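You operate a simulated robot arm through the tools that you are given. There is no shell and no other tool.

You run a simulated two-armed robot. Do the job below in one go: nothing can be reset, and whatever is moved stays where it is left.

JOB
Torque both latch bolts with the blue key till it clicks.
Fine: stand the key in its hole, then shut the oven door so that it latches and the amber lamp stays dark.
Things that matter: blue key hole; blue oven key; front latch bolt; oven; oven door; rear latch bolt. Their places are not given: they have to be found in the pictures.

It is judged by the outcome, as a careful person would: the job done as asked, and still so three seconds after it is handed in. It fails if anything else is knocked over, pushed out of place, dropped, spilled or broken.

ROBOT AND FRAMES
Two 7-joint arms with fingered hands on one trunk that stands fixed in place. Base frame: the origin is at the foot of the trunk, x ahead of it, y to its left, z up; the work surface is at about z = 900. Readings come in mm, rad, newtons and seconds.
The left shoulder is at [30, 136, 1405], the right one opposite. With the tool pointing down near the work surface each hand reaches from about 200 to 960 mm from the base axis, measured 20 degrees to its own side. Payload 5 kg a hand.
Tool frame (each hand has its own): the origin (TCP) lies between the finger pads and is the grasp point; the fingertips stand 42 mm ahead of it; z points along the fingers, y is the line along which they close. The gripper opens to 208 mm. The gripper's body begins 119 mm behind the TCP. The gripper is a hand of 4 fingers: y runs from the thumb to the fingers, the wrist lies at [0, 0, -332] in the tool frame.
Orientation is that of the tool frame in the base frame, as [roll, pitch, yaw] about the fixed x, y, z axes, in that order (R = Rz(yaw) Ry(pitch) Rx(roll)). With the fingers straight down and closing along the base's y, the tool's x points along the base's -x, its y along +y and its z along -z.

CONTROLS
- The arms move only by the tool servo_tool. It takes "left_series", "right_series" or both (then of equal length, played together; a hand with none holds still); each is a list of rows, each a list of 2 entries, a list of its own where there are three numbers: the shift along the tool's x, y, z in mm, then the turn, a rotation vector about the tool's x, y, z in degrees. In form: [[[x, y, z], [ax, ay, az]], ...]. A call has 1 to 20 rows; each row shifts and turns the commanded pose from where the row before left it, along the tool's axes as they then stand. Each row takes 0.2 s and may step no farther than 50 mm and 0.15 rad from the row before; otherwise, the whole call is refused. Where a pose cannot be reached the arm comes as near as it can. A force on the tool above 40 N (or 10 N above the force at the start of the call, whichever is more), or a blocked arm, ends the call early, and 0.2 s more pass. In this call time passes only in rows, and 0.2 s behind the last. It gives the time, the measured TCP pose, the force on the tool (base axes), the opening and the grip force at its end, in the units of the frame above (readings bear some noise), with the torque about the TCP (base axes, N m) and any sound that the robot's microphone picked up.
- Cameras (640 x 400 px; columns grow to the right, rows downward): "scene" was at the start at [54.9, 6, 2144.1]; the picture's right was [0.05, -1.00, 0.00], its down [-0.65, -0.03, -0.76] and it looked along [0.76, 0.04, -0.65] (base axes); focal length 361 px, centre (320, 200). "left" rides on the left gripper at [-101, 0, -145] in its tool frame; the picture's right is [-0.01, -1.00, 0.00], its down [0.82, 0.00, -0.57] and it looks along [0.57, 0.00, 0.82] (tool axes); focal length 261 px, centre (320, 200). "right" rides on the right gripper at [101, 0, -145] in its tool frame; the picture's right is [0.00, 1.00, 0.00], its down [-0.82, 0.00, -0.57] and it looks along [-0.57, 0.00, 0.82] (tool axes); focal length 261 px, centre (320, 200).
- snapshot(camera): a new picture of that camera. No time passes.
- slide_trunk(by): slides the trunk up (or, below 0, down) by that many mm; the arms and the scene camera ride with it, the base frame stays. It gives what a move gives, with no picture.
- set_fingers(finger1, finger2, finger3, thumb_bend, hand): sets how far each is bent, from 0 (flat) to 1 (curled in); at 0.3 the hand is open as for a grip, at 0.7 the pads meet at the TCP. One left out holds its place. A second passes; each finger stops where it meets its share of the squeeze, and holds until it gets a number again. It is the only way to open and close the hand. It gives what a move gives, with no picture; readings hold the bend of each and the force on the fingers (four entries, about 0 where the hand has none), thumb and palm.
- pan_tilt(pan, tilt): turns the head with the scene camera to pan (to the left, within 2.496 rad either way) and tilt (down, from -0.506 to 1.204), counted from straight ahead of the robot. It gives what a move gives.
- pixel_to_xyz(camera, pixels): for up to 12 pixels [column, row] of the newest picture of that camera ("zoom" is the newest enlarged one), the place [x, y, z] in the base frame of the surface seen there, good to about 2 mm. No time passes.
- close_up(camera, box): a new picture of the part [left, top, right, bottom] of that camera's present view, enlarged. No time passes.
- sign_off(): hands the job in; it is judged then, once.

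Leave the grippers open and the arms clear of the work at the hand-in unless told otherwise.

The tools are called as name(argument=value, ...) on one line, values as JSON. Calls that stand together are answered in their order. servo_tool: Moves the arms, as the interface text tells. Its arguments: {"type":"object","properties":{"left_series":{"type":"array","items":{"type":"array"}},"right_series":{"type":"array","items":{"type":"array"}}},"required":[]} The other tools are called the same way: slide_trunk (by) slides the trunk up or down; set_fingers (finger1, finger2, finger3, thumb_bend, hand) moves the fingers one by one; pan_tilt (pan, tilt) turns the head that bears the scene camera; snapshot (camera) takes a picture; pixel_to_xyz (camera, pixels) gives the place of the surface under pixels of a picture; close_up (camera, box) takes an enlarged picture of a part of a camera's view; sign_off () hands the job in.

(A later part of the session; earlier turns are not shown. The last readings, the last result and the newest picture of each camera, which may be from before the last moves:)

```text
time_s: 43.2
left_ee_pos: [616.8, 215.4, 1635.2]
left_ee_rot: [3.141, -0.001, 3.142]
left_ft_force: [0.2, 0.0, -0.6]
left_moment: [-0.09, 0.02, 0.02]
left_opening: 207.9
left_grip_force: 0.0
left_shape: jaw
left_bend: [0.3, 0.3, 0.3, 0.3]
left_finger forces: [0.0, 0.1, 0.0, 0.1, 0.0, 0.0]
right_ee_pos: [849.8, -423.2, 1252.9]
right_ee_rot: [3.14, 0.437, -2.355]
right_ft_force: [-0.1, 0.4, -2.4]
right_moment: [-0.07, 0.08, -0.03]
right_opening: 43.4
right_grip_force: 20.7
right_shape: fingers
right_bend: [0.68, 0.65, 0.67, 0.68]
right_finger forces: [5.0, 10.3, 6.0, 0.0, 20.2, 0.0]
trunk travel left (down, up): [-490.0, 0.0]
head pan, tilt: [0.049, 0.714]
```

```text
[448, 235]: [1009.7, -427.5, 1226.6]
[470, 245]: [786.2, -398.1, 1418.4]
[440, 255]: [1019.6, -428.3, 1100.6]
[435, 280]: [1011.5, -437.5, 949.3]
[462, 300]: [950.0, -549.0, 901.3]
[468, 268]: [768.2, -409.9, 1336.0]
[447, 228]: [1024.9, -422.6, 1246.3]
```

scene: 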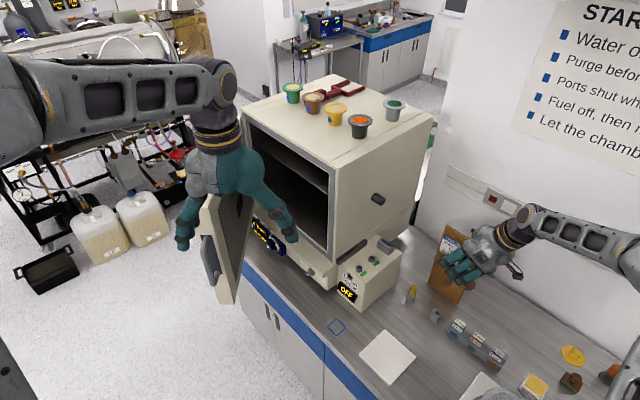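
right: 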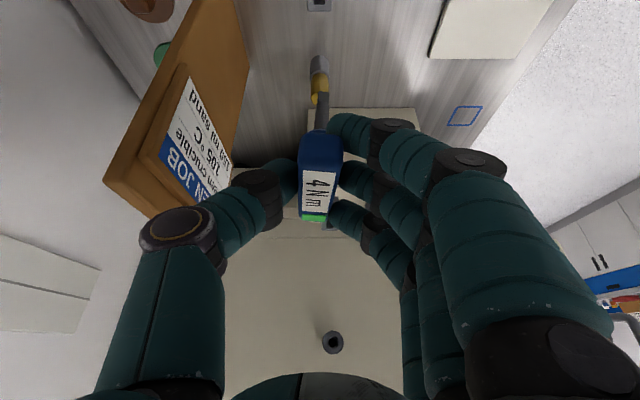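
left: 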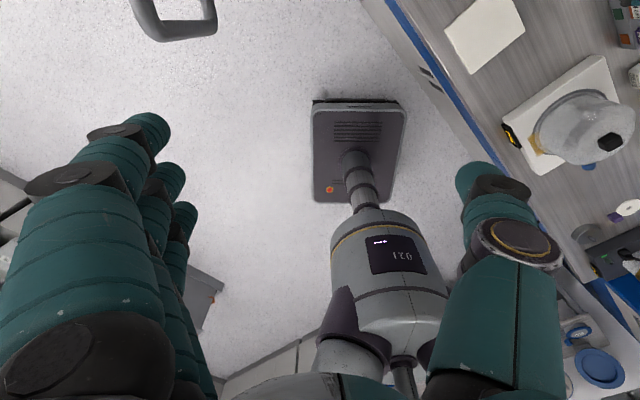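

The board's plane is about 40 mm beyond the thumb, so there's room. I'll lower 170 mm straight down.

servo_tool(right_series=[[[12.0, 0, 25.7], [0, 0, 0]], [[12.0, 0, 25.7], [0, 0, 0]], [[12.0, 0, 25.7], [0, 0, 0]], [[12.0, 0, 25.7], [0, 0, 0]], [[12.0, 0, 25.7], [0, 0, 0]], [[11.8, 0, 25.6], [0, 0, 0]], [[0, 0, 0], [0, 0, 0]]])

snapshot(camera="right")

close_up(camera="right", box=[285, 55, 355, 130])

pixel_to_xyz(camera="zoom", pixels=[[320, 100], [280, 100], [360, 100], [320, 60], [290, 140], [360, 140], [325, 230], [325, 260]])

```text
time_s: 44.8
left_ee_pos: [615.0, 215.2, 1634.0]
left_ee_rot: [-3.14, 0.001, -3.14]
left_ft_force: [1.2, 0.5, 0.3]
left_moment: [-0.02, 0.0, -0.03]
left_opening: 207.7
left_grip_force: 0.0
left_shape: jaw
left_bend: [0.3, 0.3, 0.3, 0.3]
left_finger forces: [0.0, 0.0, 0.0, 0.0, 0.1, 0.0]
right_ee_pos: [849.4, -422.8, 1081.6]
right_ee_rot: [3.139, 0.436, -2.355]
right_ft_force: [-0.4, 0.3, -2.6]
right_moment: [0.0, 0.0, -0.02]
right_opening: 43.0
right_grip_force: 20.5
right_shape: fingers
right_bend: [0.68, 0.65, 0.67, 0.68]
right_finger forces: [4.9, 10.1, 5.7, 0.0, 20.1, 0.0]
trunk travel left (down, up): [-490.0, 0.0]
head pan, tilt: [0.049, 0.714]
```

```text
taken
```

right: 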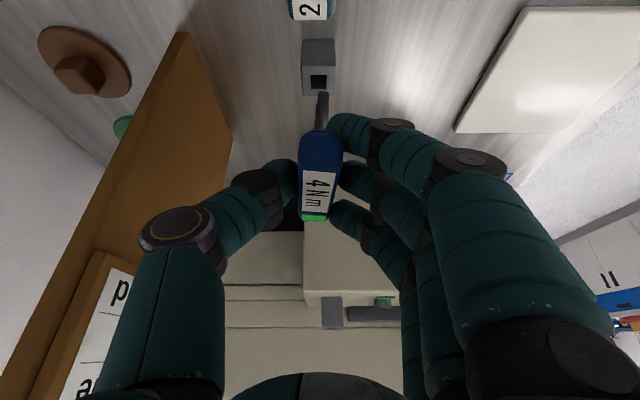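

```text
5.33 times, centred on (320, 92) of right
```

zoom: 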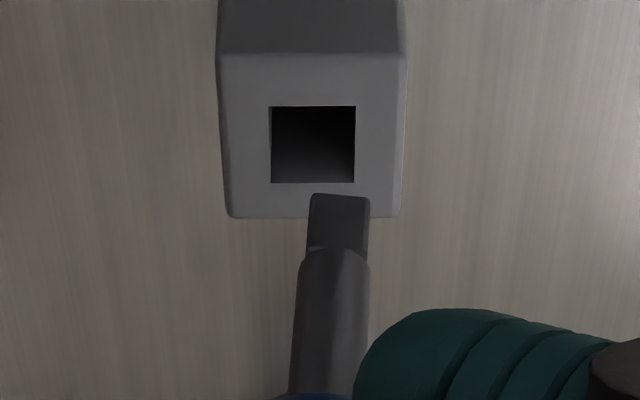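

```text
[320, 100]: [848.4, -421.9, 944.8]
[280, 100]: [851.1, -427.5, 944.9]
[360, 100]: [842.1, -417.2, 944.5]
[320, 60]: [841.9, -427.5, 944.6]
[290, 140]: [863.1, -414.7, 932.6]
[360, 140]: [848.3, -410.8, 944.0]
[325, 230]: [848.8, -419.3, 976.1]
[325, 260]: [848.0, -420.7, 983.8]
```

The tip is about 4.6 mm off toward the fingers and 1.6 mm short along the bar. I'll correct that and lower 28 mm into the hole, then check.

servo_tool(right_series=[[[-1.45, -4.6, 0.68], [0, 0, 0]], [[0, 0, 0], [0, 0, 0]], [[3.0, 0, 6.3], [0, 0, 0]], [[3.0, 0, 6.3], [0, 0, 0]]])

close_up(camera="right", box=[285, 55, 355, 130])

```text
time_s: 45.8
left_ee_pos: [616.2, 213.4, 1633.9]
left_ee_rot: [-3.141, 0.0, 3.14]
left_ft_force: [-0.1, 0.3, -0.3]
left_moment: [0.01, -0.01, 0.0]
left_opening: 207.8
left_grip_force: 0.1
left_shape: jaw
left_bend: [0.3, 0.3, 0.3, 0.3]
left_finger forces: [0.1, 0.0, 0.0, 0.0, 0.0, 0.1]
right_ee_pos: [854.4, -426.4, 1068.2]
right_ee_rot: [3.14, 0.437, -2.357]
right_ft_force: [1.0, -0.3, -2.1]
right_moment: [0.03, 0.04, -0.01]
right_opening: 43.2
right_grip_force: 20.2
right_shape: fingers
right_bend: [0.68, 0.65, 0.67, 0.68]
right_finger forces: [4.9, 10.1, 5.6, 0.0, 20.1, 0.1]
trunk travel left (down, up): [-490.0, 0.0]
head pan, tilt: [0.049, 0.714]
```

```text
5.33 times, centred on (320, 92) of right
```

zoom: 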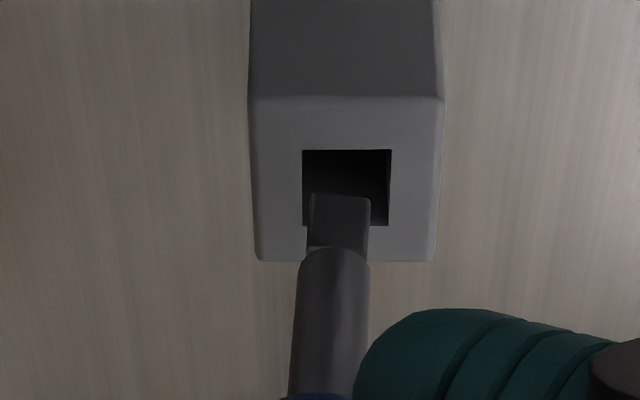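

The tip is now over the hole, within about 1 mm. I'll nudge it +1.2 mm and lower 24 mm in.

servo_tool(right_series=[[[-0.45, 1.2, 0.2], [0, 0, 0]], [[2.5, 0, 5.4], [0, 0, 0]], [[2.5, 0, 5.4], [0, 0, 0]], [[2.5, 0, 5.4], [0, 0, 0]], [[2.5, 0, 5.4], [0, 0, 0]]])

close_up(camera="right", box=[285, 55, 355, 130])

```text
time_s: 47.0
left_ee_pos: [615.4, 215.0, 1633.5]
left_ee_rot: [3.14, -0.001, 3.141]
left_ft_force: [-0.2, 0.0, 0.6]
left_moment: [0.0, -0.01, 0.0]
left_opening: 208.2
left_grip_force: 0.1
left_shape: jaw
left_bend: [0.3, 0.3, 0.3, 0.3]
left_finger forces: [0.0, 0.0, 0.0, 0.0, 0.0, 0.1]
right_ee_pos: [853.6, -425.4, 1045.9]
right_ee_rot: [3.141, 0.437, -2.357]
right_ft_force: [0.3, 0.9, -1.5]
right_moment: [-0.02, 0.02, 0.01]
right_opening: 43.1
right_grip_force: 20.1
right_shape: fingers
right_bend: [0.68, 0.65, 0.67, 0.68]
right_finger forces: [4.9, 10.1, 5.8, 0.0, 20.0, 0.0]
trunk travel left (down, up): [-490.0, 0.0]
head pan, tilt: [0.049, 0.714]
```

```text
5.33 times, centred on (320, 92) of right
```

zoom: 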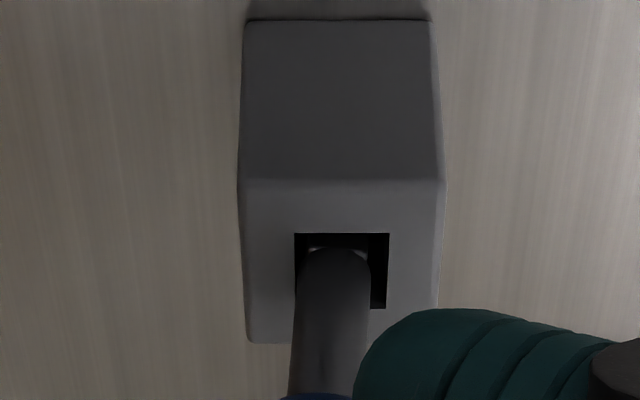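

The shaft is inside the hole. I'll nudge it +0.8 mm and lower the remaining distance in small steps until it rests on the bottom.

servo_tool(right_series=[[[1.7, 0.8, 3.6], [0, 0, 0]], [[1.7, 0, 3.6], [0, 0, 0]], [[1.7, 0, 3.6], [0, 0, 0]], [[1.7, 0, 3.6], [0, 0, 0]], [[0.85, 0, 1.8], [0, 0, 0]]])

close_up(camera="right", box=[275, 70, 365, 240])

```text
time_s: 48.2
left_ee_pos: [615.0, 214.6, 1633.8]
left_ee_rot: [-3.141, 0.0, 3.141]
left_ft_force: [-1.0, 0.4, -0.3]
left_moment: [0.03, 0.0, 0.0]
left_opening: 208.1
left_grip_force: 0.0
left_shape: jaw
left_bend: [0.3, 0.3, 0.3, 0.3]
left_finger forces: [0.1, 0.1, 0.1, 0.0, 0.0, 0.1]
right_ee_pos: [852.5, -424.4, 1027.1]
right_ee_rot: [3.14, 0.437, -2.357]
right_ft_force: [0.8, 0.0, -2.2]
right_moment: [-0.06, 0.04, 0.03]
right_opening: 43.4
right_grip_force: 20.3
right_shape: fingers
right_bend: [0.68, 0.65, 0.67, 0.68]
right_finger forces: [4.9, 10.1, 5.7, 0.0, 20.0, 0.0]
trunk travel left (down, up): [-490.0, 0.0]
head pan, tilt: [0.049, 0.714]
```

```text
2.35 times, centred on (320, 155) of right
```

zoom: 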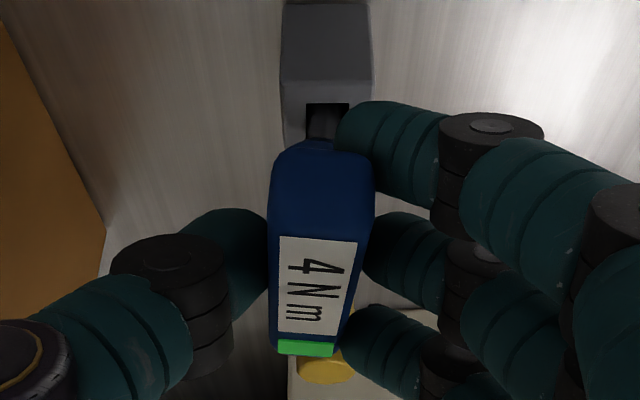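

There's no contact yet, so I'll continue in 2 mm steps.

servo_tool(right_series=[[[0.85, 0, 1.8], [0, 0, 0]], [[0.85, 0, 1.8], [0, 0, 0]], [[0.85, 0, 1.8], [0, 0, 0]]])

```text
time_s: 49.0
left_ee_pos: [614.5, 214.8, 1633.2]
left_ee_rot: [3.14, -0.001, -3.141]
left_ft_force: [-0.1, 1.0, 0.3]
left_moment: [0.01, 0.02, 0.01]
left_opening: 208.1
left_grip_force: 0.1
left_shape: jaw
left_bend: [0.3, 0.3, 0.3, 0.3]
left_finger forces: [0.0, 0.0, 0.0, 0.0, 0.0, 0.1]
right_ee_pos: [852.2, -423.7, 1021.4]
right_ee_rot: [3.141, 0.435, -2.354]
right_ft_force: [0.0, -0.1, -0.8]
right_moment: [-0.04, 0.11, 0.03]
right_opening: 43.0
right_grip_force: 21.1
right_shape: fingers
right_bend: [0.68, 0.65, 0.67, 0.68]
right_finger forces: [4.6, 10.4, 5.5, 0.0, 20.0, 0.1]
trunk travel left (down, up): [-490.0, 0.0]
head pan, tilt: [0.049, 0.714]
```

It's just touching the bottom now at TCP z 1021, the same height as at pick-up. I'll press 1 mm more, then open the fingers and thumb gently.

servo_tool(right_series=[[[0.42, 0, 0.91], [0, 0, 0]]])

set_fingers(hand="right", finger1=0.63, finger2=0.61, finger3=0.63, thumb_bend=0.63)

close_up(camera="right", box=[275, 70, 365, 240])

```text
time_s: 49.4
left_ee_pos: [614.6, 215.6, 1633.0]
left_ee_rot: [-3.141, 0.0, -3.141]
left_ft_force: [0.0, 0.2, -0.6]
left_moment: [0.02, 0.0, 0.04]
left_opening: 207.8
left_grip_force: 0.0
left_shape: jaw
left_bend: [0.3, 0.3, 0.3, 0.3]
left_finger forces: [0.0, 0.0, 0.0, 0.0, 0.0, 0.0]
right_ee_pos: [852.1, -423.5, 1019.6]
right_ee_rot: [3.14, 0.437, -2.355]
right_ft_force: [-0.4, 0.4, -0.6]
right_moment: [-0.06, -0.01, 0.0]
right_opening: 43.3
right_grip_force: 20.3
right_shape: fingers
right_bend: [0.68, 0.65, 0.67, 0.68]
right_finger forces: [4.6, 10.5, 5.6, 0.0, 20.3, 0.0]
trunk travel left (down, up): [-490.0, 0.0]
head pan, tilt: [0.049, 0.714]
```

```text
time_s: 50.4
left_ee_pos: [615.9, 214.9, 1633.8]
left_ee_rot: [3.141, 0.002, 3.14]
left_ft_force: [-0.6, -0.5, -0.2]
left_moment: [0.01, 0.02, -0.01]
left_opening: 207.9
left_grip_force: 0.0
left_shape: jaw
left_bend: [0.3, 0.3, 0.3, 0.3]
left_finger forces: [0.1, 0.0, 0.0, 0.0, 0.1, 0.1]
right_ee_pos: [852.9, -422.5, 1020.2]
right_ee_rot: [3.141, 0.436, -2.354]
right_ft_force: [0.4, 0.9, 0.6]
right_moment: [-0.01, 0.01, -0.03]
right_opening: 57.0
right_grip_force: 0.1
right_shape: fingers
right_bend: [0.63, 0.61, 0.63, 0.63]
right_finger forces: [0.0, 0.1, 0.0, 0.0, 0.1, 0.0]
trunk travel left (down, up): [-490.0, 0.0]
head pan, tilt: [0.049, 0.714]
```

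```text
2.35 times, centred on (320, 155) of right
```

zoom: 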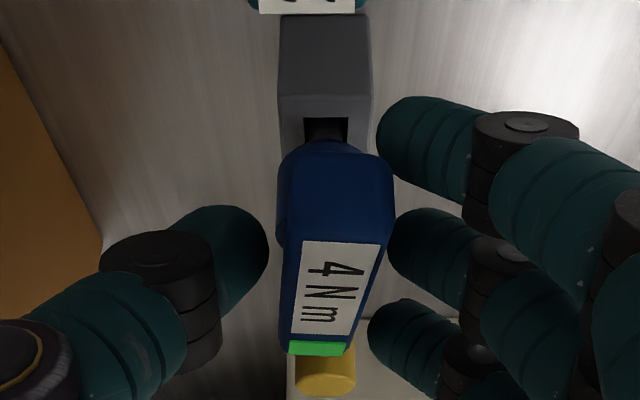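

The key is released and stands in its hole with only a slight lean. I'll open wider and withdraw along the tool axis, then check how it stands.

set_fingers(hand="right", finger1=0.5, finger2=0.5, finger3=0.5, thumb_bend=0.5)

close_up(camera="right", box=[275, 70, 365, 240])

servo_tool(right_series=[[[0, 0, -15], [0, 0, 0]], [[0, 0, -30], [0, 0, 0]], [[0, 0, -35], [0, 0, 0]], [[0, 0, -35], [0, 0, 0]], [[0, 0, -35], [0, 0, 0]], [[0, 0, 0], [0, 0, 0]]])

snapshot(camera="right")

close_up(camera="right", box=[270, 40, 360, 190])

snapshot(camera="scene")

close_up(camera="scene", box=[410, 280, 470, 330])

```text
time_s: 51.4
left_ee_pos: [615.4, 215.2, 1635.1]
left_ee_rot: [3.14, 0.001, 3.14]
left_ft_force: [0.3, 0.2, 0.6]
left_moment: [-0.01, 0.01, 0.03]
left_opening: 207.7
left_grip_force: 0.1
left_shape: jaw
left_bend: [0.3, 0.3, 0.3, 0.3]
left_finger forces: [0.0, 0.1, 0.1, 0.0, 0.0, 0.0]
right_ee_pos: [851.7, -424.5, 1020.3]
right_ee_rot: [3.138, 0.436, -2.355]
right_ft_force: [-0.8, 0.4, -0.4]
right_moment: [-0.02, -0.03, -0.01]
right_opening: 119.8
right_grip_force: 0.1
right_shape: fingers
right_bend: [0.5, 0.5, 0.5, 0.5]
right_finger forces: [0.0, 0.0, 0.0, 0.0, 0.0, 0.0]
trunk travel left (down, up): [-490.0, 0.0]
head pan, tilt: [0.049, 0.714]
```

```text
2.35 times, centred on (320, 155) of right
```

zoom: 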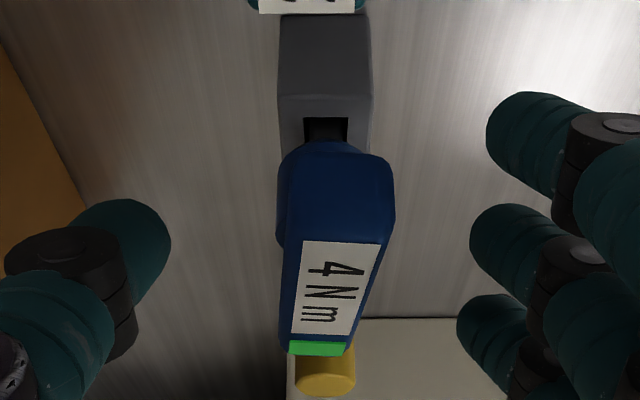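

```text
time_s: 52.8
left_ee_pos: [616.3, 215.0, 1634.2]
left_ee_rot: [-3.141, -0.001, -3.141]
left_ft_force: [0.5, -0.1, -0.8]
left_moment: [0.01, 0.08, 0.0]
left_opening: 207.8
left_grip_force: 0.0
left_shape: jaw
left_bend: [0.3, 0.3, 0.3, 0.3]
left_finger forces: [0.0, 0.1, 0.1, 0.0, 0.1, 0.1]
right_ee_pos: [808.8, -468.1, 1154.8]
right_ee_rot: [3.139, 0.436, -2.357]
right_ft_force: [0.1, -0.1, -0.6]
right_moment: [0.03, 0.03, 0.02]
right_opening: 119.8
right_grip_force: 0.0
right_shape: fingers
right_bend: [0.5, 0.5, 0.5, 0.5]
right_finger forces: [0.0, 0.1, 0.0, 0.1, 0.1, 0.0]
trunk travel left (down, up): [-490.0, 0.0]
head pan, tilt: [0.049, 0.714]
```

```text
taken
```

right: 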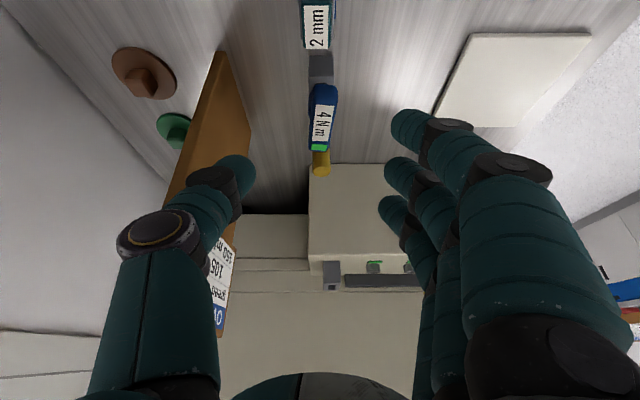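

```text
2.67 times, centred on (315, 115) of right
```

zoom: 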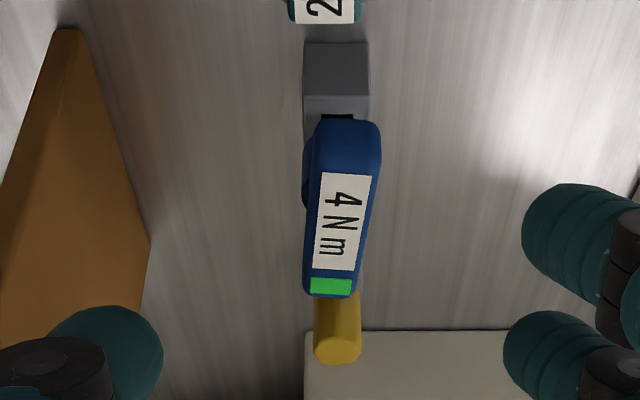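

```text
taken
```

scene: 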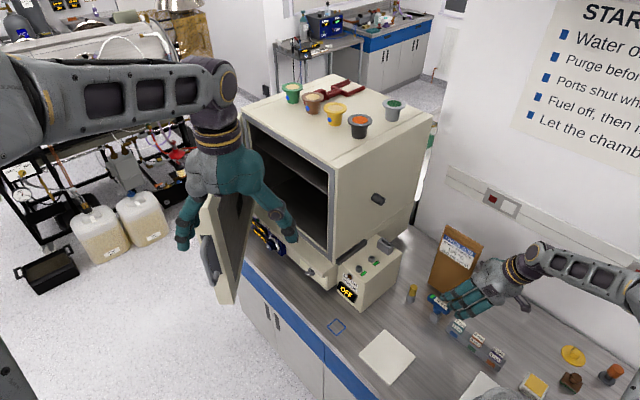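

```text
8.00 times, centred on (440, 305) of scene
```

zoom: 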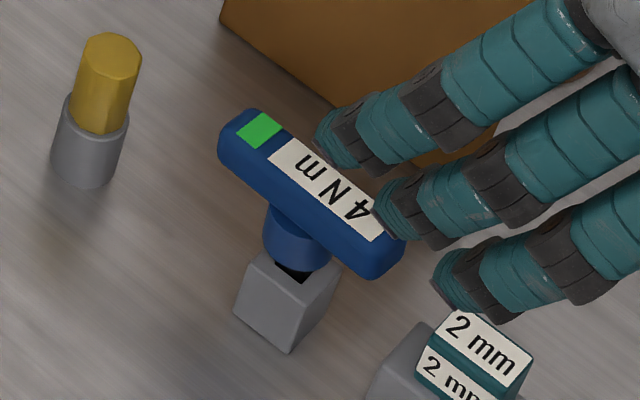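

The key stands in its block again, green patch showing. I'll measure its lean to be sure it counts as standing.

close_up(camera="right", box=[295, 50, 345, 160])

pixel_to_xyz(camera="zoom", pixels=[[305, 150], [345, 180], [385, 150], [300, 220], [340, 220], [370, 220], [310, 290], [340, 290], [290, 260], [350, 260]])

```text
3.64 times, centred on (320, 105) of right
```

zoom: 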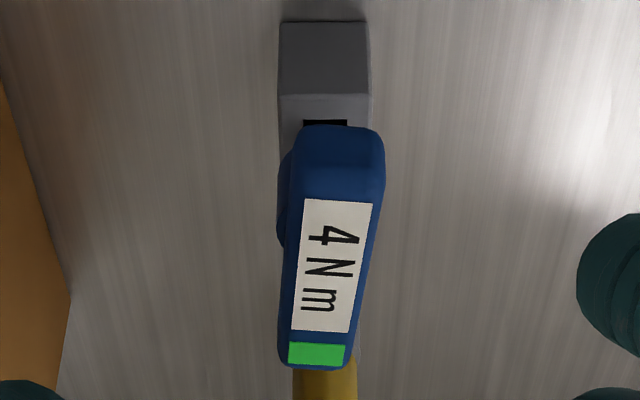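

```text
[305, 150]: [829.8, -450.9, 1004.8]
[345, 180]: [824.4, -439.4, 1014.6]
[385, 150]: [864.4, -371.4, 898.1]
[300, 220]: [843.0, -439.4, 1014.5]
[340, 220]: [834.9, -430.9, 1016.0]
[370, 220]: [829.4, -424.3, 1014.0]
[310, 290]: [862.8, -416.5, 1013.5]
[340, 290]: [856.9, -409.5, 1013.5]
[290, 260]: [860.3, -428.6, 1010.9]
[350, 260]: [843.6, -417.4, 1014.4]
```

The top face is level within about 1 mm, so the key stands properly. Now I'll park the right arm up and away from the bench and open its hand.

servo_tool(right_series=[[[-18.1, 0, -38.8], [0, 0, 0]], [[-18.1, 0, -38.8], [0, 0, 0]], [[-18.1, 0, -38.8], [0, 0, 0]], [[-18.1, 0, -38.8], [0, 0, 0]], [[-18.1, 0, -38.8], [0, 0, 0]], [[-18.1, 0, -38.8], [0, 0, 0]], [[-18.1, 0, -38.8], [0, 0, 0]], [[25.6, 28.3, -12], [0, 0, 0]], [[25.6, 28.3, -12], [0, 0, 0]], [[25.6, 28.3, -12], [0, 0, 0]], [[25.6, 28.3, -12], [0, 0, 0]], [[25.6, 28.3, -12], [0, 0, 0]]])

set_fingers(hand="right", finger1=0.3, finger2=0.3, finger3=0.3, thumb_bend=0.3)

pan_tilt(pan=0.35, tilt=0.714)

snapshot(camera="scene")

snapshot(camera="left")

```text
time_s: 55.4
left_ee_pos: [612.8, 216.6, 1635.8]
left_ee_rot: [-3.141, 0.0, -3.14]
left_ft_force: [-2.4, 0.1, 1.0]
left_moment: [-0.06, -0.15, 0.02]
left_opening: 207.7
left_grip_force: 0.0
left_shape: jaw
left_bend: [0.3, 0.3, 0.3, 0.3]
left_finger forces: [0.0, 0.0, 0.0, 0.0, 0.0, 0.0]
right_ee_pos: [609.1, -465.7, 1458.0]
right_ee_rot: [3.142, 0.437, -2.354]
right_ft_force: [-0.5, 0.9, 0.8]
right_moment: [-0.11, -0.03, -0.07]
right_opening: 120.3
right_grip_force: 0.1
right_shape: fingers
right_bend: [0.5, 0.5, 0.5, 0.5]
right_finger forces: [0.1, 0.0, 0.1, 0.0, 0.0, 0.0]
trunk travel left (down, up): [-490.0, 0.0]
head pan, tilt: [0.049, 0.714]
```

```text
time_s: 56.4
left_ee_pos: [615.9, 215.4, 1633.1]
left_ee_rot: [3.142, -0.001, -3.141]
left_ft_force: [-0.7, -0.2, -0.2]
left_moment: [0.04, 0.0, 0.01]
left_opening: 207.7
left_grip_force: 0.0
left_shape: jaw
left_bend: [0.3, 0.3, 0.3, 0.3]
left_finger forces: [0.0, 0.0, 0.0, 0.0, 0.0, 0.1]
right_ee_pos: [610.8, -467.3, 1457.2]
right_ee_rot: [-3.141, 0.438, -2.355]
right_ft_force: [-1.0, 1.2, 0.0]
right_moment: [0.0, -0.02, 0.02]
right_opening: 223.1
right_grip_force: 0.1
right_shape: fingers
right_bend: [0.3, 0.3, 0.3, 0.3]
right_finger forces: [0.1, 0.0, 0.1, 0.0, 0.1, 0.0]
trunk travel left (down, up): [-490.0, 0.0]
head pan, tilt: [0.049, 0.714]
```

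```text
time_s: 57.2
left_ee_pos: [614.8, 215.1, 1635.2]
left_ee_rot: [3.142, -0.001, -3.141]
left_ft_force: [0.1, -0.5, -0.5]
left_moment: [0.01, -0.03, 0.04]
left_opening: 207.8
left_grip_force: 0.0
left_shape: jaw
left_bend: [0.3, 0.3, 0.3, 0.3]
left_finger forces: [0.1, 0.1, 0.0, 0.1, 0.1, 0.1]
right_ee_pos: [611.0, -466.3, 1456.7]
right_ee_rot: [3.139, 0.438, -2.356]
right_ft_force: [-0.6, 0.7, -0.2]
right_moment: [0.02, -0.02, 0.01]
right_opening: 223.1
right_grip_force: 0.0
right_shape: fingers
right_bend: [0.3, 0.3, 0.3, 0.3]
right_finger forces: [0.1, 0.0, 0.1, 0.0, 0.1, 0.0]
trunk travel left (down, up): [-490.0, 0.0]
head pan, tilt: [0.351, 0.714]
```

```text
taken
```

scene: 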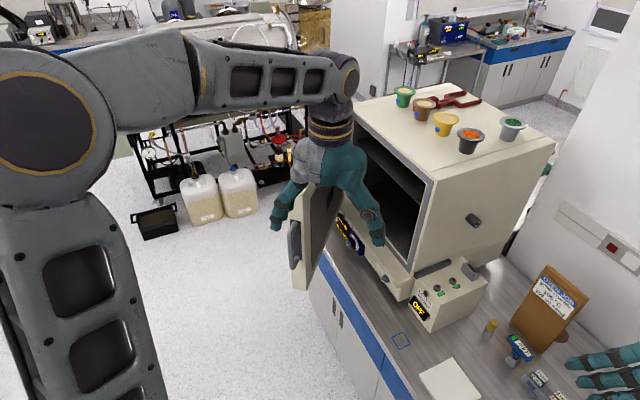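

```text
taken
```

left: 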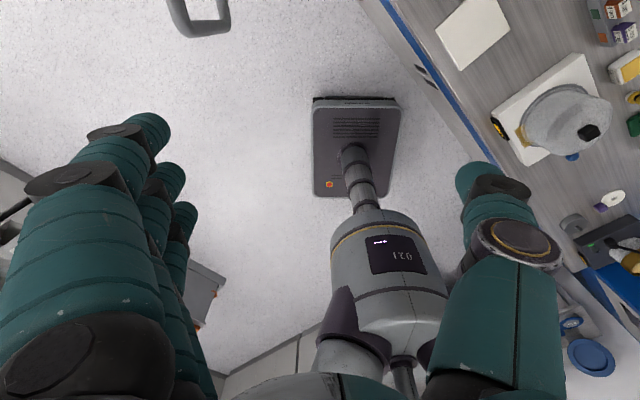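

Now the door. It stands open toward the left of the oven, with its handle on the outer face around (295,245). I'll enlarge and measure it.

close_up(camera="scene", box=[260, 80, 460, 320])

pixel_to_xyz(camera="scene", pixels=[[305, 210], [302, 230], [300, 270], [297, 285], [320, 230], [310, 255], [294, 235], [294, 255], [330, 210], [333, 195], [380, 275], [420, 260]])

pixel_to_xyz(camera="scene", pixels=[[358, 135], [365, 115], [375, 150], [400, 180], [425, 200], [418, 230], [412, 285], [386, 282], [352, 232], [345, 240], [430, 240], [350, 100]])

```text
1.67 times, centred on (360, 200) of scene
```

zoom: 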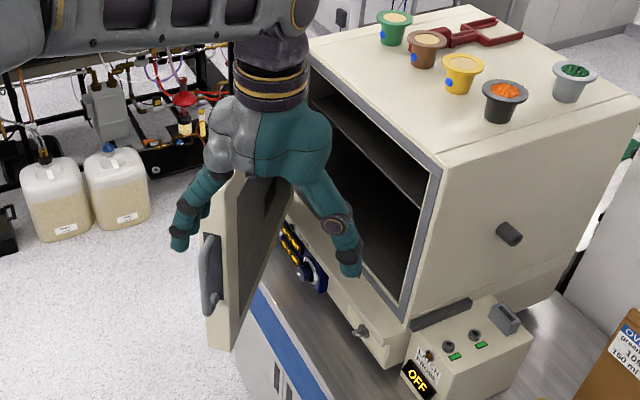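

```text
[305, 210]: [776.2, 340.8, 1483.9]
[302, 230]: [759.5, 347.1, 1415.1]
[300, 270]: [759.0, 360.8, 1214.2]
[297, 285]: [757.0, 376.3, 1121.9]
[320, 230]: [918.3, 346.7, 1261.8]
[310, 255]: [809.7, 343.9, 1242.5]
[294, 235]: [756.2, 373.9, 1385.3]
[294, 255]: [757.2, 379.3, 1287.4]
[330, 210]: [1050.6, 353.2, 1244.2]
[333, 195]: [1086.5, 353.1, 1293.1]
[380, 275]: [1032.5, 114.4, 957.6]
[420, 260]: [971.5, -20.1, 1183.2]
```

```text
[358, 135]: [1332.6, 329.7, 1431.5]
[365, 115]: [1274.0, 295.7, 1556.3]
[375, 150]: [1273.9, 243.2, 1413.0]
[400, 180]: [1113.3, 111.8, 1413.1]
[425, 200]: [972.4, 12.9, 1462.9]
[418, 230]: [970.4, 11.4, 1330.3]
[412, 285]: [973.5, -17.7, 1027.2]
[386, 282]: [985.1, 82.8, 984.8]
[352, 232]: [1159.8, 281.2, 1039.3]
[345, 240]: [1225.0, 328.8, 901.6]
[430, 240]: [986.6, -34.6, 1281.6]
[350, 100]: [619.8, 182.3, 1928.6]
```

I'll zoom in on the door's free edge and handle for exact positions.

close_up(camera="scene", box=[275, 190, 345, 300])

pixel_to_xyz(camera="zoom", pixels=[[262, 200], [255, 150], [280, 260], [248, 240], [290, 150], [300, 300], [330, 250], [285, 330], [265, 330], [250, 330], [350, 100], [315, 370]])

```text
3.64 times, centred on (310, 245) of scene
```

zoom: 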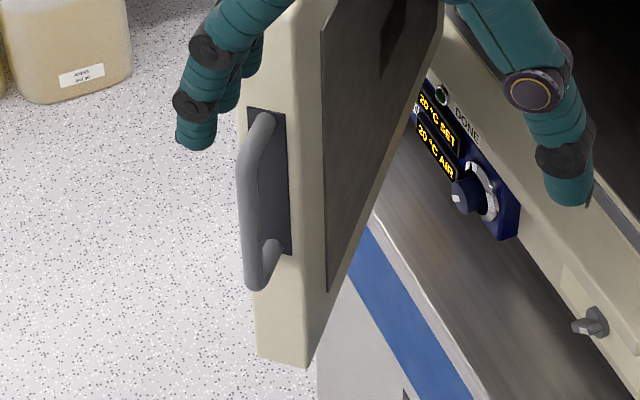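

```text
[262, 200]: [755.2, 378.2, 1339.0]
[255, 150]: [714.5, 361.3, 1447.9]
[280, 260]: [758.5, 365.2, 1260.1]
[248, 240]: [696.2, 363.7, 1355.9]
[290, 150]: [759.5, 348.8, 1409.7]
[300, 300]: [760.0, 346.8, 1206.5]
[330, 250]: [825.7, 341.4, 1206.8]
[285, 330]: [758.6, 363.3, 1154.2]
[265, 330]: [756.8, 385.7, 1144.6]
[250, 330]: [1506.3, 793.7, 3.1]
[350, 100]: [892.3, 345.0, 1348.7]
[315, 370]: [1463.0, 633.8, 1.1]
```

The door is a thick slab at y 341–387 with its free edge at x about 757 and a D-handle on that edge. It needs to swing about 43° to close. I'll use the left hand as a fist on the outer face, first moving it left past the handle at a safe height.

servo_tool(left_series=[[[9.4, 38.1, 0], [0, 0, 0]], [[9.4, 38.1, 0], [0, 0, 0]], [[9.4, 38.1, 0], [0, 0, 0]], [[9.4, 38.1, 0], [0, 0, 0]], [[9.4, 38.1, 0], [0, 0, 0]], [[9.4, 38.1, 0], [0, 0, 0]], [[9.4, 38.1, 0], [0, 0, 0]], [[9.4, 38.1, 0], [0, 0, 0]]])

servo_tool(left_series=[[[0, 0, 0], [0, 0, 7.5]], [[0, 0, 0], [0, 0, 7.5]], [[0, 0, 0], [0, 0, 7.5]], [[0, 0, 0], [0, 0, 7.5]], [[0, 0, 0], [0, 0, 7.5]], [[0, 0, 0], [0, 0, 7.5]], [[0, 0, 0], [0, 0, 7.5]], [[0, 0, 0], [0, 0, 7.5]]])

snapshot(camera="scene")

```text
time_s: 59.0
left_ee_pos: [538.7, 521.4, 1634.6]
left_ee_rot: [-3.141, 0.0, 3.14]
left_ft_force: [0.5, 0.3, 0.5]
left_moment: [-0.07, 0.02, -0.01]
left_opening: 208.0
left_grip_force: 0.1
left_shape: jaw
left_bend: [0.3, 0.3, 0.3, 0.3]
left_finger forces: [0.1, 0.0, 0.0, 0.0, 0.0, 0.0]
right_ee_pos: [610.1, -465.9, 1457.8]
right_ee_rot: [3.14, 0.436, -2.355]
right_ft_force: [-0.9, 0.6, 0.4]
right_moment: [-0.08, -0.02, -0.06]
right_opening: 223.3
right_grip_force: 0.2
right_shape: fingers
right_bend: [0.3, 0.3, 0.3, 0.3]
right_finger forces: [0.1, 0.0, 0.1, 0.0, 0.0, 0.0]
trunk travel left (down, up): [-490.0, 0.0]
head pan, tilt: [0.351, 0.714]
```

```text
time_s: 60.8
left_ee_pos: [539.4, 519.4, 1634.2]
left_ee_rot: [-3.141, 0.002, 2.094]
left_ft_force: [0.5, -0.7, -0.5]
left_moment: [0.0, 0.03, -0.04]
left_opening: 207.8
left_grip_force: 0.0
left_shape: jaw
left_bend: [0.3, 0.3, 0.3, 0.3]
left_finger forces: [0.1, 0.0, 0.1, 0.0, 0.1, 0.1]
right_ee_pos: [610.7, -466.8, 1457.2]
right_ee_rot: [3.141, 0.436, -2.354]
right_ft_force: [-0.3, -0.1, -0.3]
right_moment: [0.0, 0.02, 0.02]
right_opening: 223.3
right_grip_force: 0.1
right_shape: fingers
right_bend: [0.3, 0.3, 0.3, 0.3]
right_finger forces: [0.0, 0.0, 0.1, 0.0, 0.0, 0.0]
trunk travel left (down, up): [-490.0, 0.0]
head pan, tilt: [0.351, 0.714]
```

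```text
taken
```

scene: 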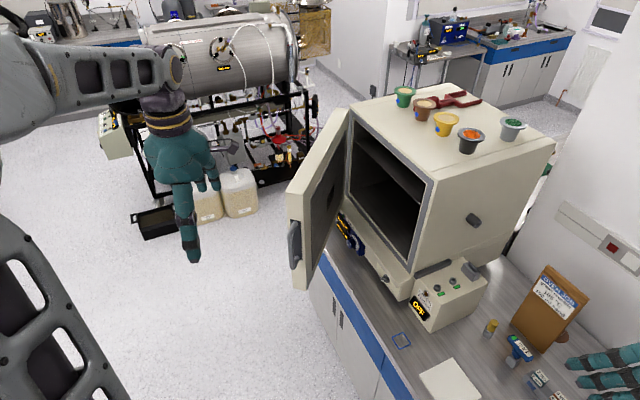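

The door is fully visible now. I'll measure its corners, hinge line and latch parts.

close_up(camera="scene", box=[270, 90, 460, 320])

pixel_to_xyz(camera="scene", pixels=[[290, 193], [300, 193], [310, 165], [330, 135], [345, 113], [348, 118], [352, 112], [305, 285], [340, 210], [347, 160], [318, 200], [298, 283]])

pixel_to_xyz(camera="scene", pixels=[[352, 104], [433, 180], [436, 178], [352, 150], [432, 215], [412, 268], [385, 283], [420, 268], [414, 290], [437, 265], [330, 200], [345, 230]])

```text
1.74 times, centred on (365, 205) of scene
```

zoom: 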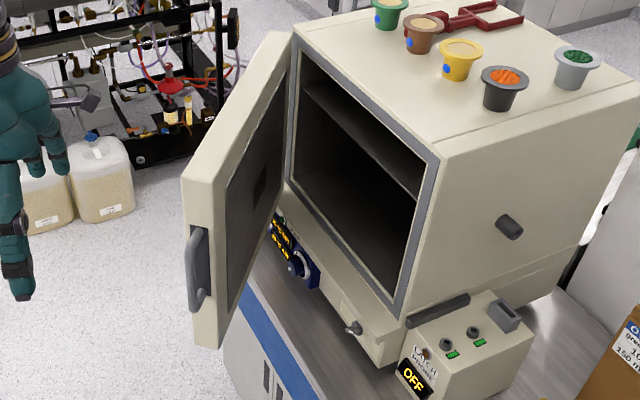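

```text
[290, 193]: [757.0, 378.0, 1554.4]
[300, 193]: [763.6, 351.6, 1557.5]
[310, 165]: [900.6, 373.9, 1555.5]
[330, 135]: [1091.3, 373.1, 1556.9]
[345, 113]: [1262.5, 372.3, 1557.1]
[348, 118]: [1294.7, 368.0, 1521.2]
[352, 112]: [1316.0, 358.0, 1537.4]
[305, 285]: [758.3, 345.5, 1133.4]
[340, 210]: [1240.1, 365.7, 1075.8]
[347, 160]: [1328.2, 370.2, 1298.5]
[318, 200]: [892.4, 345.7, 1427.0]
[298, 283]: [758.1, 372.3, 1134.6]
```

```text
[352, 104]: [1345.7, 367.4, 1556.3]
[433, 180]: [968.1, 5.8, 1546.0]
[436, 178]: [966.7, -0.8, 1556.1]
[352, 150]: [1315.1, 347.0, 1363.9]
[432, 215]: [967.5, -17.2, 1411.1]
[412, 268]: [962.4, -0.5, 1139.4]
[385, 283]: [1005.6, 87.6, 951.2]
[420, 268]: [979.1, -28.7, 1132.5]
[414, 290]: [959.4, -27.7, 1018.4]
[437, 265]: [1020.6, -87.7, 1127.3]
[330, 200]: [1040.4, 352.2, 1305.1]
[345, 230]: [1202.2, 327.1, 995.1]
```

The door spans z 1125–1557 with its hinge near (1332,368), and nothing stands in its sweep. Now I'll raise the left hand to point horizontally at the door's outer face and make a fist.

servo_tool(left_series=[[[0, 0, 0], [0, -8.18, 0]], [[0, 0, 0], [0, -8.18, 0]], [[0, 0, 0], [0, -8.18, 0]], [[0, 0, 0], [0, -8.18, 0]], [[0, 0, 0], [0, -8.18, 0]], [[0, 0, 0], [0, -8.18, 0]], [[0, 0, 0], [0, -8.18, 0]], [[0, 0, 0], [0, -8.18, 0]], [[0, 0, 0], [0, -8.18, 0]], [[0, 0, 0], [0, -8.18, 0]], [[0, 0, 0], [0, -8.18, 0]]])

set_fingers(hand="left", finger1=1.0, finger2=1.0, finger3=1.0, thumb_bend=1.0)

snapshot(camera="scene")

snapshot(camera="left")

```text
time_s: 63.2
left_ee_pos: [541.8, 521.0, 1632.9]
left_ee_rot: [0.065, 1.569, -0.98]
left_ft_force: [-0.7, 0.9, 1.1]
left_moment: [-0.01, 0.0, -0.05]
left_opening: 208.1
left_grip_force: 0.0
left_shape: jaw
left_bend: [0.3, 0.3, 0.3, 0.3]
left_finger forces: [0.0, 0.0, 0.0, 0.0, 0.0, 0.0]
right_ee_pos: [613.4, -466.4, 1456.5]
right_ee_rot: [3.141, 0.436, -2.355]
right_ft_force: [0.2, 0.6, 0.4]
right_moment: [-0.1, 0.06, 0.01]
right_opening: 223.6
right_grip_force: 0.1
right_shape: fingers
right_bend: [0.3, 0.3, 0.3, 0.3]
right_finger forces: [0.0, 0.0, 0.1, 0.0, 0.0, 0.0]
trunk travel left (down, up): [-490.0, 0.0]
head pan, tilt: [0.351, 0.714]
```

```text
time_s: 64.2
left_ee_pos: [541.2, 520.0, 1633.6]
left_ee_rot: [0.472, 1.57, -0.577]
left_ft_force: [-0.4, 0.0, 0.0]
left_moment: [0.01, 0.01, -0.01]
left_opening: 69.1
left_grip_force: 0.0
left_shape: fingers
left_bend: [1.0, 0.91, 1.0, 1.0]
left_finger forces: [0.1, 0.0, 0.0, 0.1, 0.1, 0.0]
right_ee_pos: [610.1, -467.6, 1458.2]
right_ee_rot: [3.139, 0.436, -2.354]
right_ft_force: [0.2, 0.1, -1.1]
right_moment: [0.04, 0.05, 0.02]
right_opening: 223.3
right_grip_force: 0.1
right_shape: fingers
right_bend: [0.3, 0.3, 0.3, 0.3]
right_finger forces: [0.1, 0.1, 0.1, 0.1, 0.0, 0.1]
trunk travel left (down, up): [-490.0, 0.0]
head pan, tilt: [0.351, 0.714]
```

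```text
taken
```

scene: 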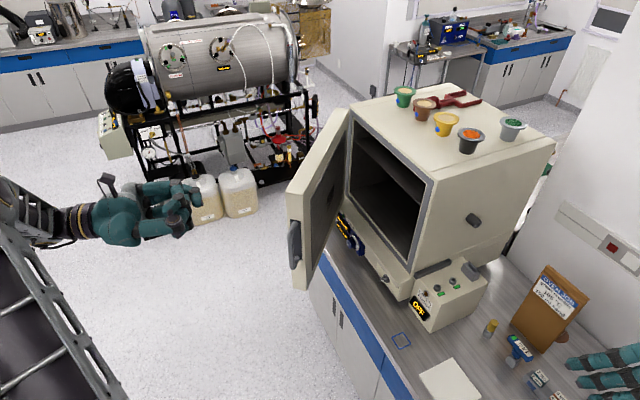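

```text
taken
```

left: 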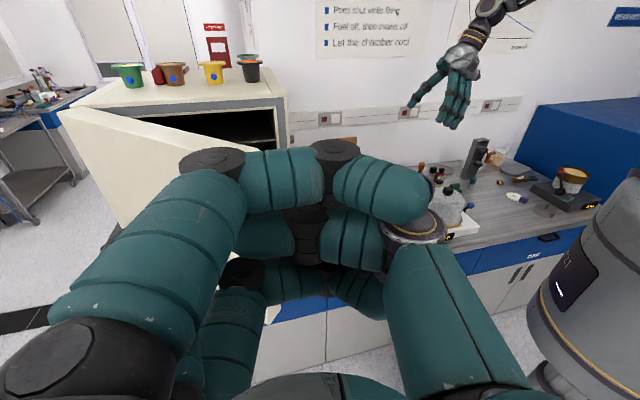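

The fist is formed and points at −60° toward the door. I'll measure how far the fist extends ahead of the TCP.

pixel_to_xyz(camera="left", pixels=[[290, 175], [335, 150], [400, 180], [300, 230], [350, 240], [380, 290], [210, 165], [250, 170], [330, 165], [430, 240], [150, 220], [290, 155]])

close_up(camera="scene", box=[80, 160, 230, 260])

pixel_to_xyz(camera="zoom", pixels=[[450, 120], [480, 150], [490, 200], [470, 220], [440, 250], [430, 300], [500, 170], [495, 220]])

```text
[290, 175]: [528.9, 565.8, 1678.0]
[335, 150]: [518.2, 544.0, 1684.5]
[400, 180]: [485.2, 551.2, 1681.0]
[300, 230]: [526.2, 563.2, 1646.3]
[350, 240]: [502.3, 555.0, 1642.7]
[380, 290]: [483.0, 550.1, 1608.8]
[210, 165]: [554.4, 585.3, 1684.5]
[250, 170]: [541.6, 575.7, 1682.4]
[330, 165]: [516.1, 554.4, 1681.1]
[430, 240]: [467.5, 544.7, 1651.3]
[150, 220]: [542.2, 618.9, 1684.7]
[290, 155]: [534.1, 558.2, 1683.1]
```

```text
4.00 times, centred on (155, 210) of scene
```

zoom: 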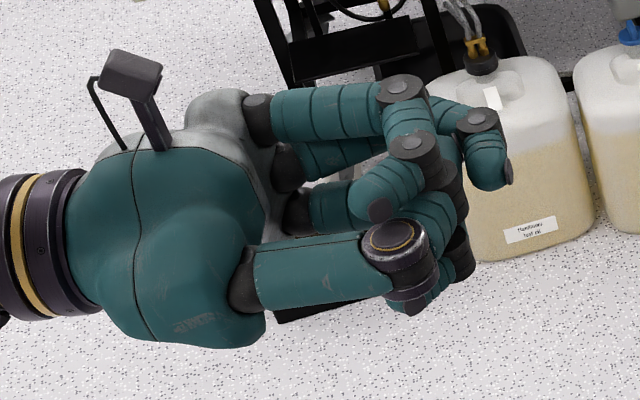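

```text
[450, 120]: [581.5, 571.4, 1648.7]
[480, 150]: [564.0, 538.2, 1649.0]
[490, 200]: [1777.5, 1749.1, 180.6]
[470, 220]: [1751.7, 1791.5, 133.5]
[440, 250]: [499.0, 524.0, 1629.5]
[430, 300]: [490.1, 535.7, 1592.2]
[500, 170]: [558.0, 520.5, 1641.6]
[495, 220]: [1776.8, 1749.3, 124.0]
```

The fist's front is about 10 mm ahead of the TCP. I'll bring it down and forward to a spot about 55 mm off the door's outer face, at mid-height and clear of the handle.

servo_tool(left_series=[[[25.9, 22.8, 21.5], [0, 0, 0]], [[25.9, 22.8, 21.5], [0, 0, 0]], [[25.9, 22.8, 21.5], [0, 0, 0]], [[25.9, 22.8, 21.5], [0, 0, 0]], [[25.9, 22.8, 21.5], [0, 0, 0]], [[25.9, 22.8, 21.5], [0, 0, 0]], [[25.9, 22.8, 21.5], [0, 0, 0]], [[25.9, 22.8, 21.5], [0, 0, 0]], [[25.9, 22.8, 21.5], [0, 0, 0]]])

snapshot(camera="scene")

snapshot(camera="left")

```text
time_s: 66.2
left_ee_pos: [816.5, 456.1, 1399.3]
left_ee_rot: [-2.98, 1.571, 2.26]
left_ft_force: [1.1, 2.2, 1.3]
left_moment: [0.13, 0.04, -0.16]
left_opening: 70.0
left_grip_force: 0.1
left_shape: fingers
left_bend: [1.0, 0.95, 1.0, 1.0]
left_finger forces: [0.0, 0.0, 0.1, 0.0, 0.1, 0.1]
right_ee_pos: [614.0, -465.6, 1456.8]
right_ee_rot: [3.14, 0.437, -2.354]
right_ft_force: [1.9, 0.1, -0.4]
right_moment: [-0.04, 0.17, 0.04]
right_opening: 223.4
right_grip_force: 0.1
right_shape: fingers
right_bend: [0.3, 0.3, 0.3, 0.3]
right_finger forces: [0.0, 0.1, 0.0, 0.0, 0.1, 0.0]
trunk travel left (down, up): [-490.0, 0.0]
head pan, tilt: [0.351, 0.714]
```

```text
taken
```

scene: 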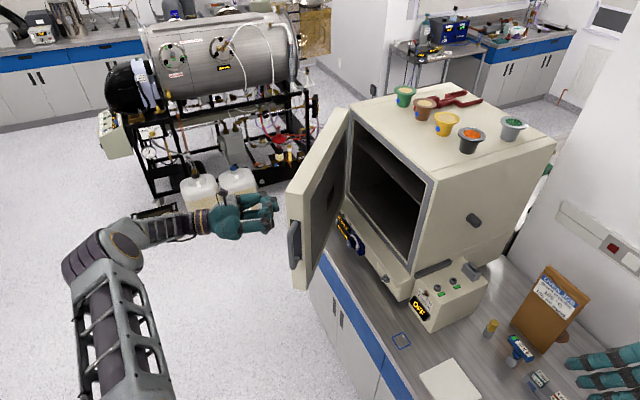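

```text
taken
```

left: 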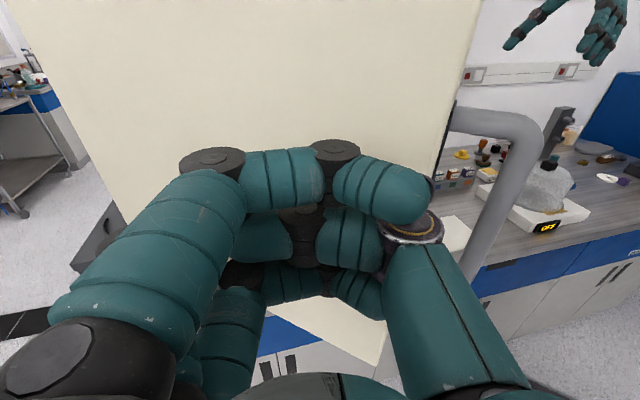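

The hand is in place and the handle is to its right. I'll approach the face, about 60 mm forward in slow steps, to make first contact.

servo_tool(left_series=[[[0, -1.9, 15], [0, 0, 0]], [[0, -1.9, 15], [0, 0, 0]], [[0, -1.9, 15], [0, 0, 0]], [[0, -1.7, 15], [0, 0, 0]]])

snapshot(camera="scene")

close_up(camera="scene", box=[220, 160, 340, 290])

snapshot(camera="left")

```text
time_s: 67.2
left_ee_pos: [837.8, 399.2, 1401.0]
left_ee_rot: [-3.04, 1.57, 2.198]
left_ft_force: [0.0, -0.2, 0.1]
left_moment: [-0.01, 0.0, 0.02]
left_opening: 69.7
left_grip_force: 0.1
left_shape: fingers
left_bend: [1.0, 0.95, 1.0, 1.0]
left_finger forces: [0.0, 0.1, 0.0, 0.1, 0.1, 0.0]
right_ee_pos: [611.2, -467.4, 1456.6]
right_ee_rot: [3.138, 0.435, -2.355]
right_ft_force: [-0.2, -0.2, 0.1]
right_moment: [0.03, 0.02, 0.02]
right_opening: 223.2
right_grip_force: 0.1
right_shape: fingers
right_bend: [0.3, 0.3, 0.3, 0.3]
right_finger forces: [0.0, 0.0, 0.0, 0.0, 0.0, 0.1]
trunk travel left (down, up): [-490.0, 0.0]
head pan, tilt: [0.351, 0.714]
```

```text
taken
```

scene: 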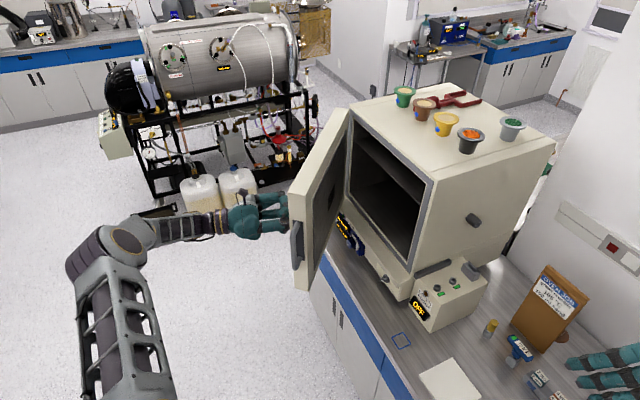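

```text
3.08 times, centred on (280, 225) of scene
```

zoom: 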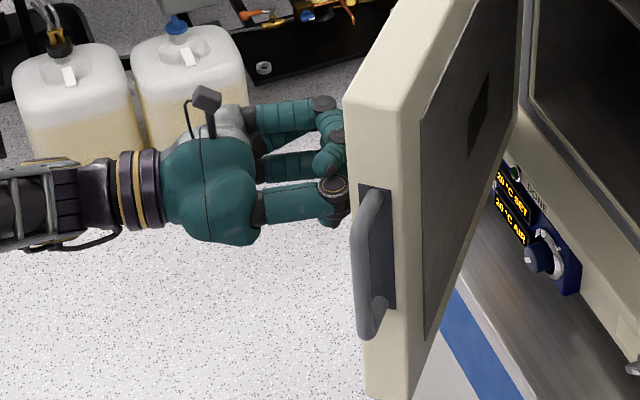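

```text
taken
```

left: 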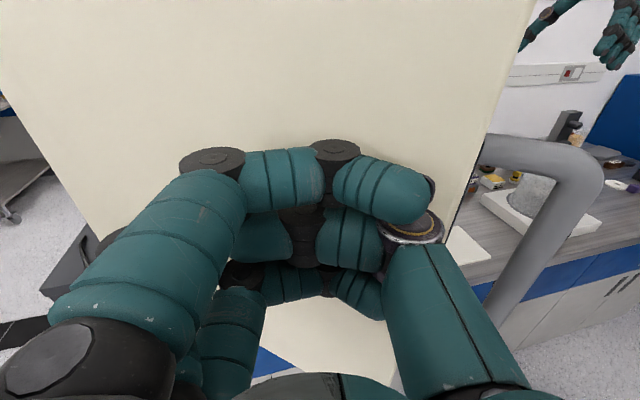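

It's almost touching with no force yet. Now I'll push gently along the door's arc, starting with 12° and watching the force.

servo_tool(left_series=[[[0, -8.8, 13.8], [0, 0, 0]], [[0, -8.8, 13.8], [0, 0, 0]], [[0, -8.2, 15.1], [0, 0, 0]], [[0, -8.2, 15.1], [0, 0, 0]], [[0, -7.1, 15.6], [0, 0, 0]], [[0, -7.1, 15.6], [0, 0, 0]]])

snapshot(camera="scene")

snapshot(camera="left")

```text
time_s: 68.6
left_ee_pos: [840.2, 298.1, 1400.1]
left_ee_rot: [1.854, 1.571, 0.808]
left_ft_force: [0.5, 0.1, 0.3]
left_moment: [0.0, -0.02, 0.02]
left_opening: 69.8
left_grip_force: 0.1
left_shape: fingers
left_bend: [1.0, 0.95, 1.0, 1.0]
left_finger forces: [0.0, 0.0, 0.0, 0.0, 0.1, 0.0]
right_ee_pos: [610.3, -466.8, 1456.5]
right_ee_rot: [3.14, 0.436, -2.356]
right_ft_force: [-0.2, -0.8, -1.0]
right_moment: [0.01, 0.03, 0.02]
right_opening: 223.5
right_grip_force: 0.0
right_shape: fingers
right_bend: [0.3, 0.3, 0.3, 0.3]
right_finger forces: [0.1, 0.1, 0.0, 0.0, 0.0, 0.0]
trunk travel left (down, up): [-490.0, 0.0]
head pan, tilt: [0.351, 0.714]
```

```text
taken
```

scene: 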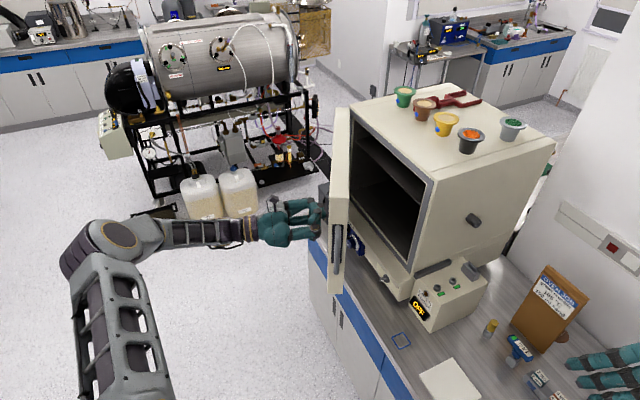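

```text
taken
```

left: 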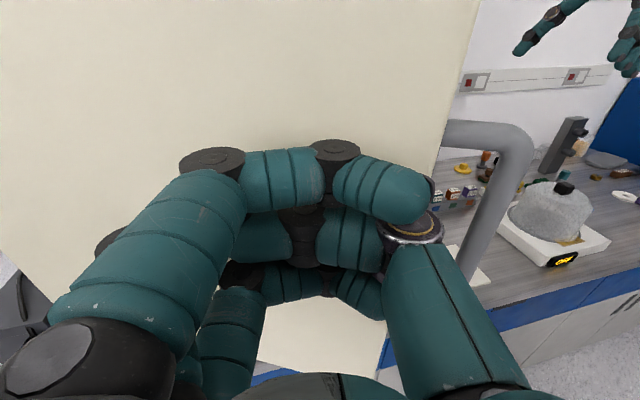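

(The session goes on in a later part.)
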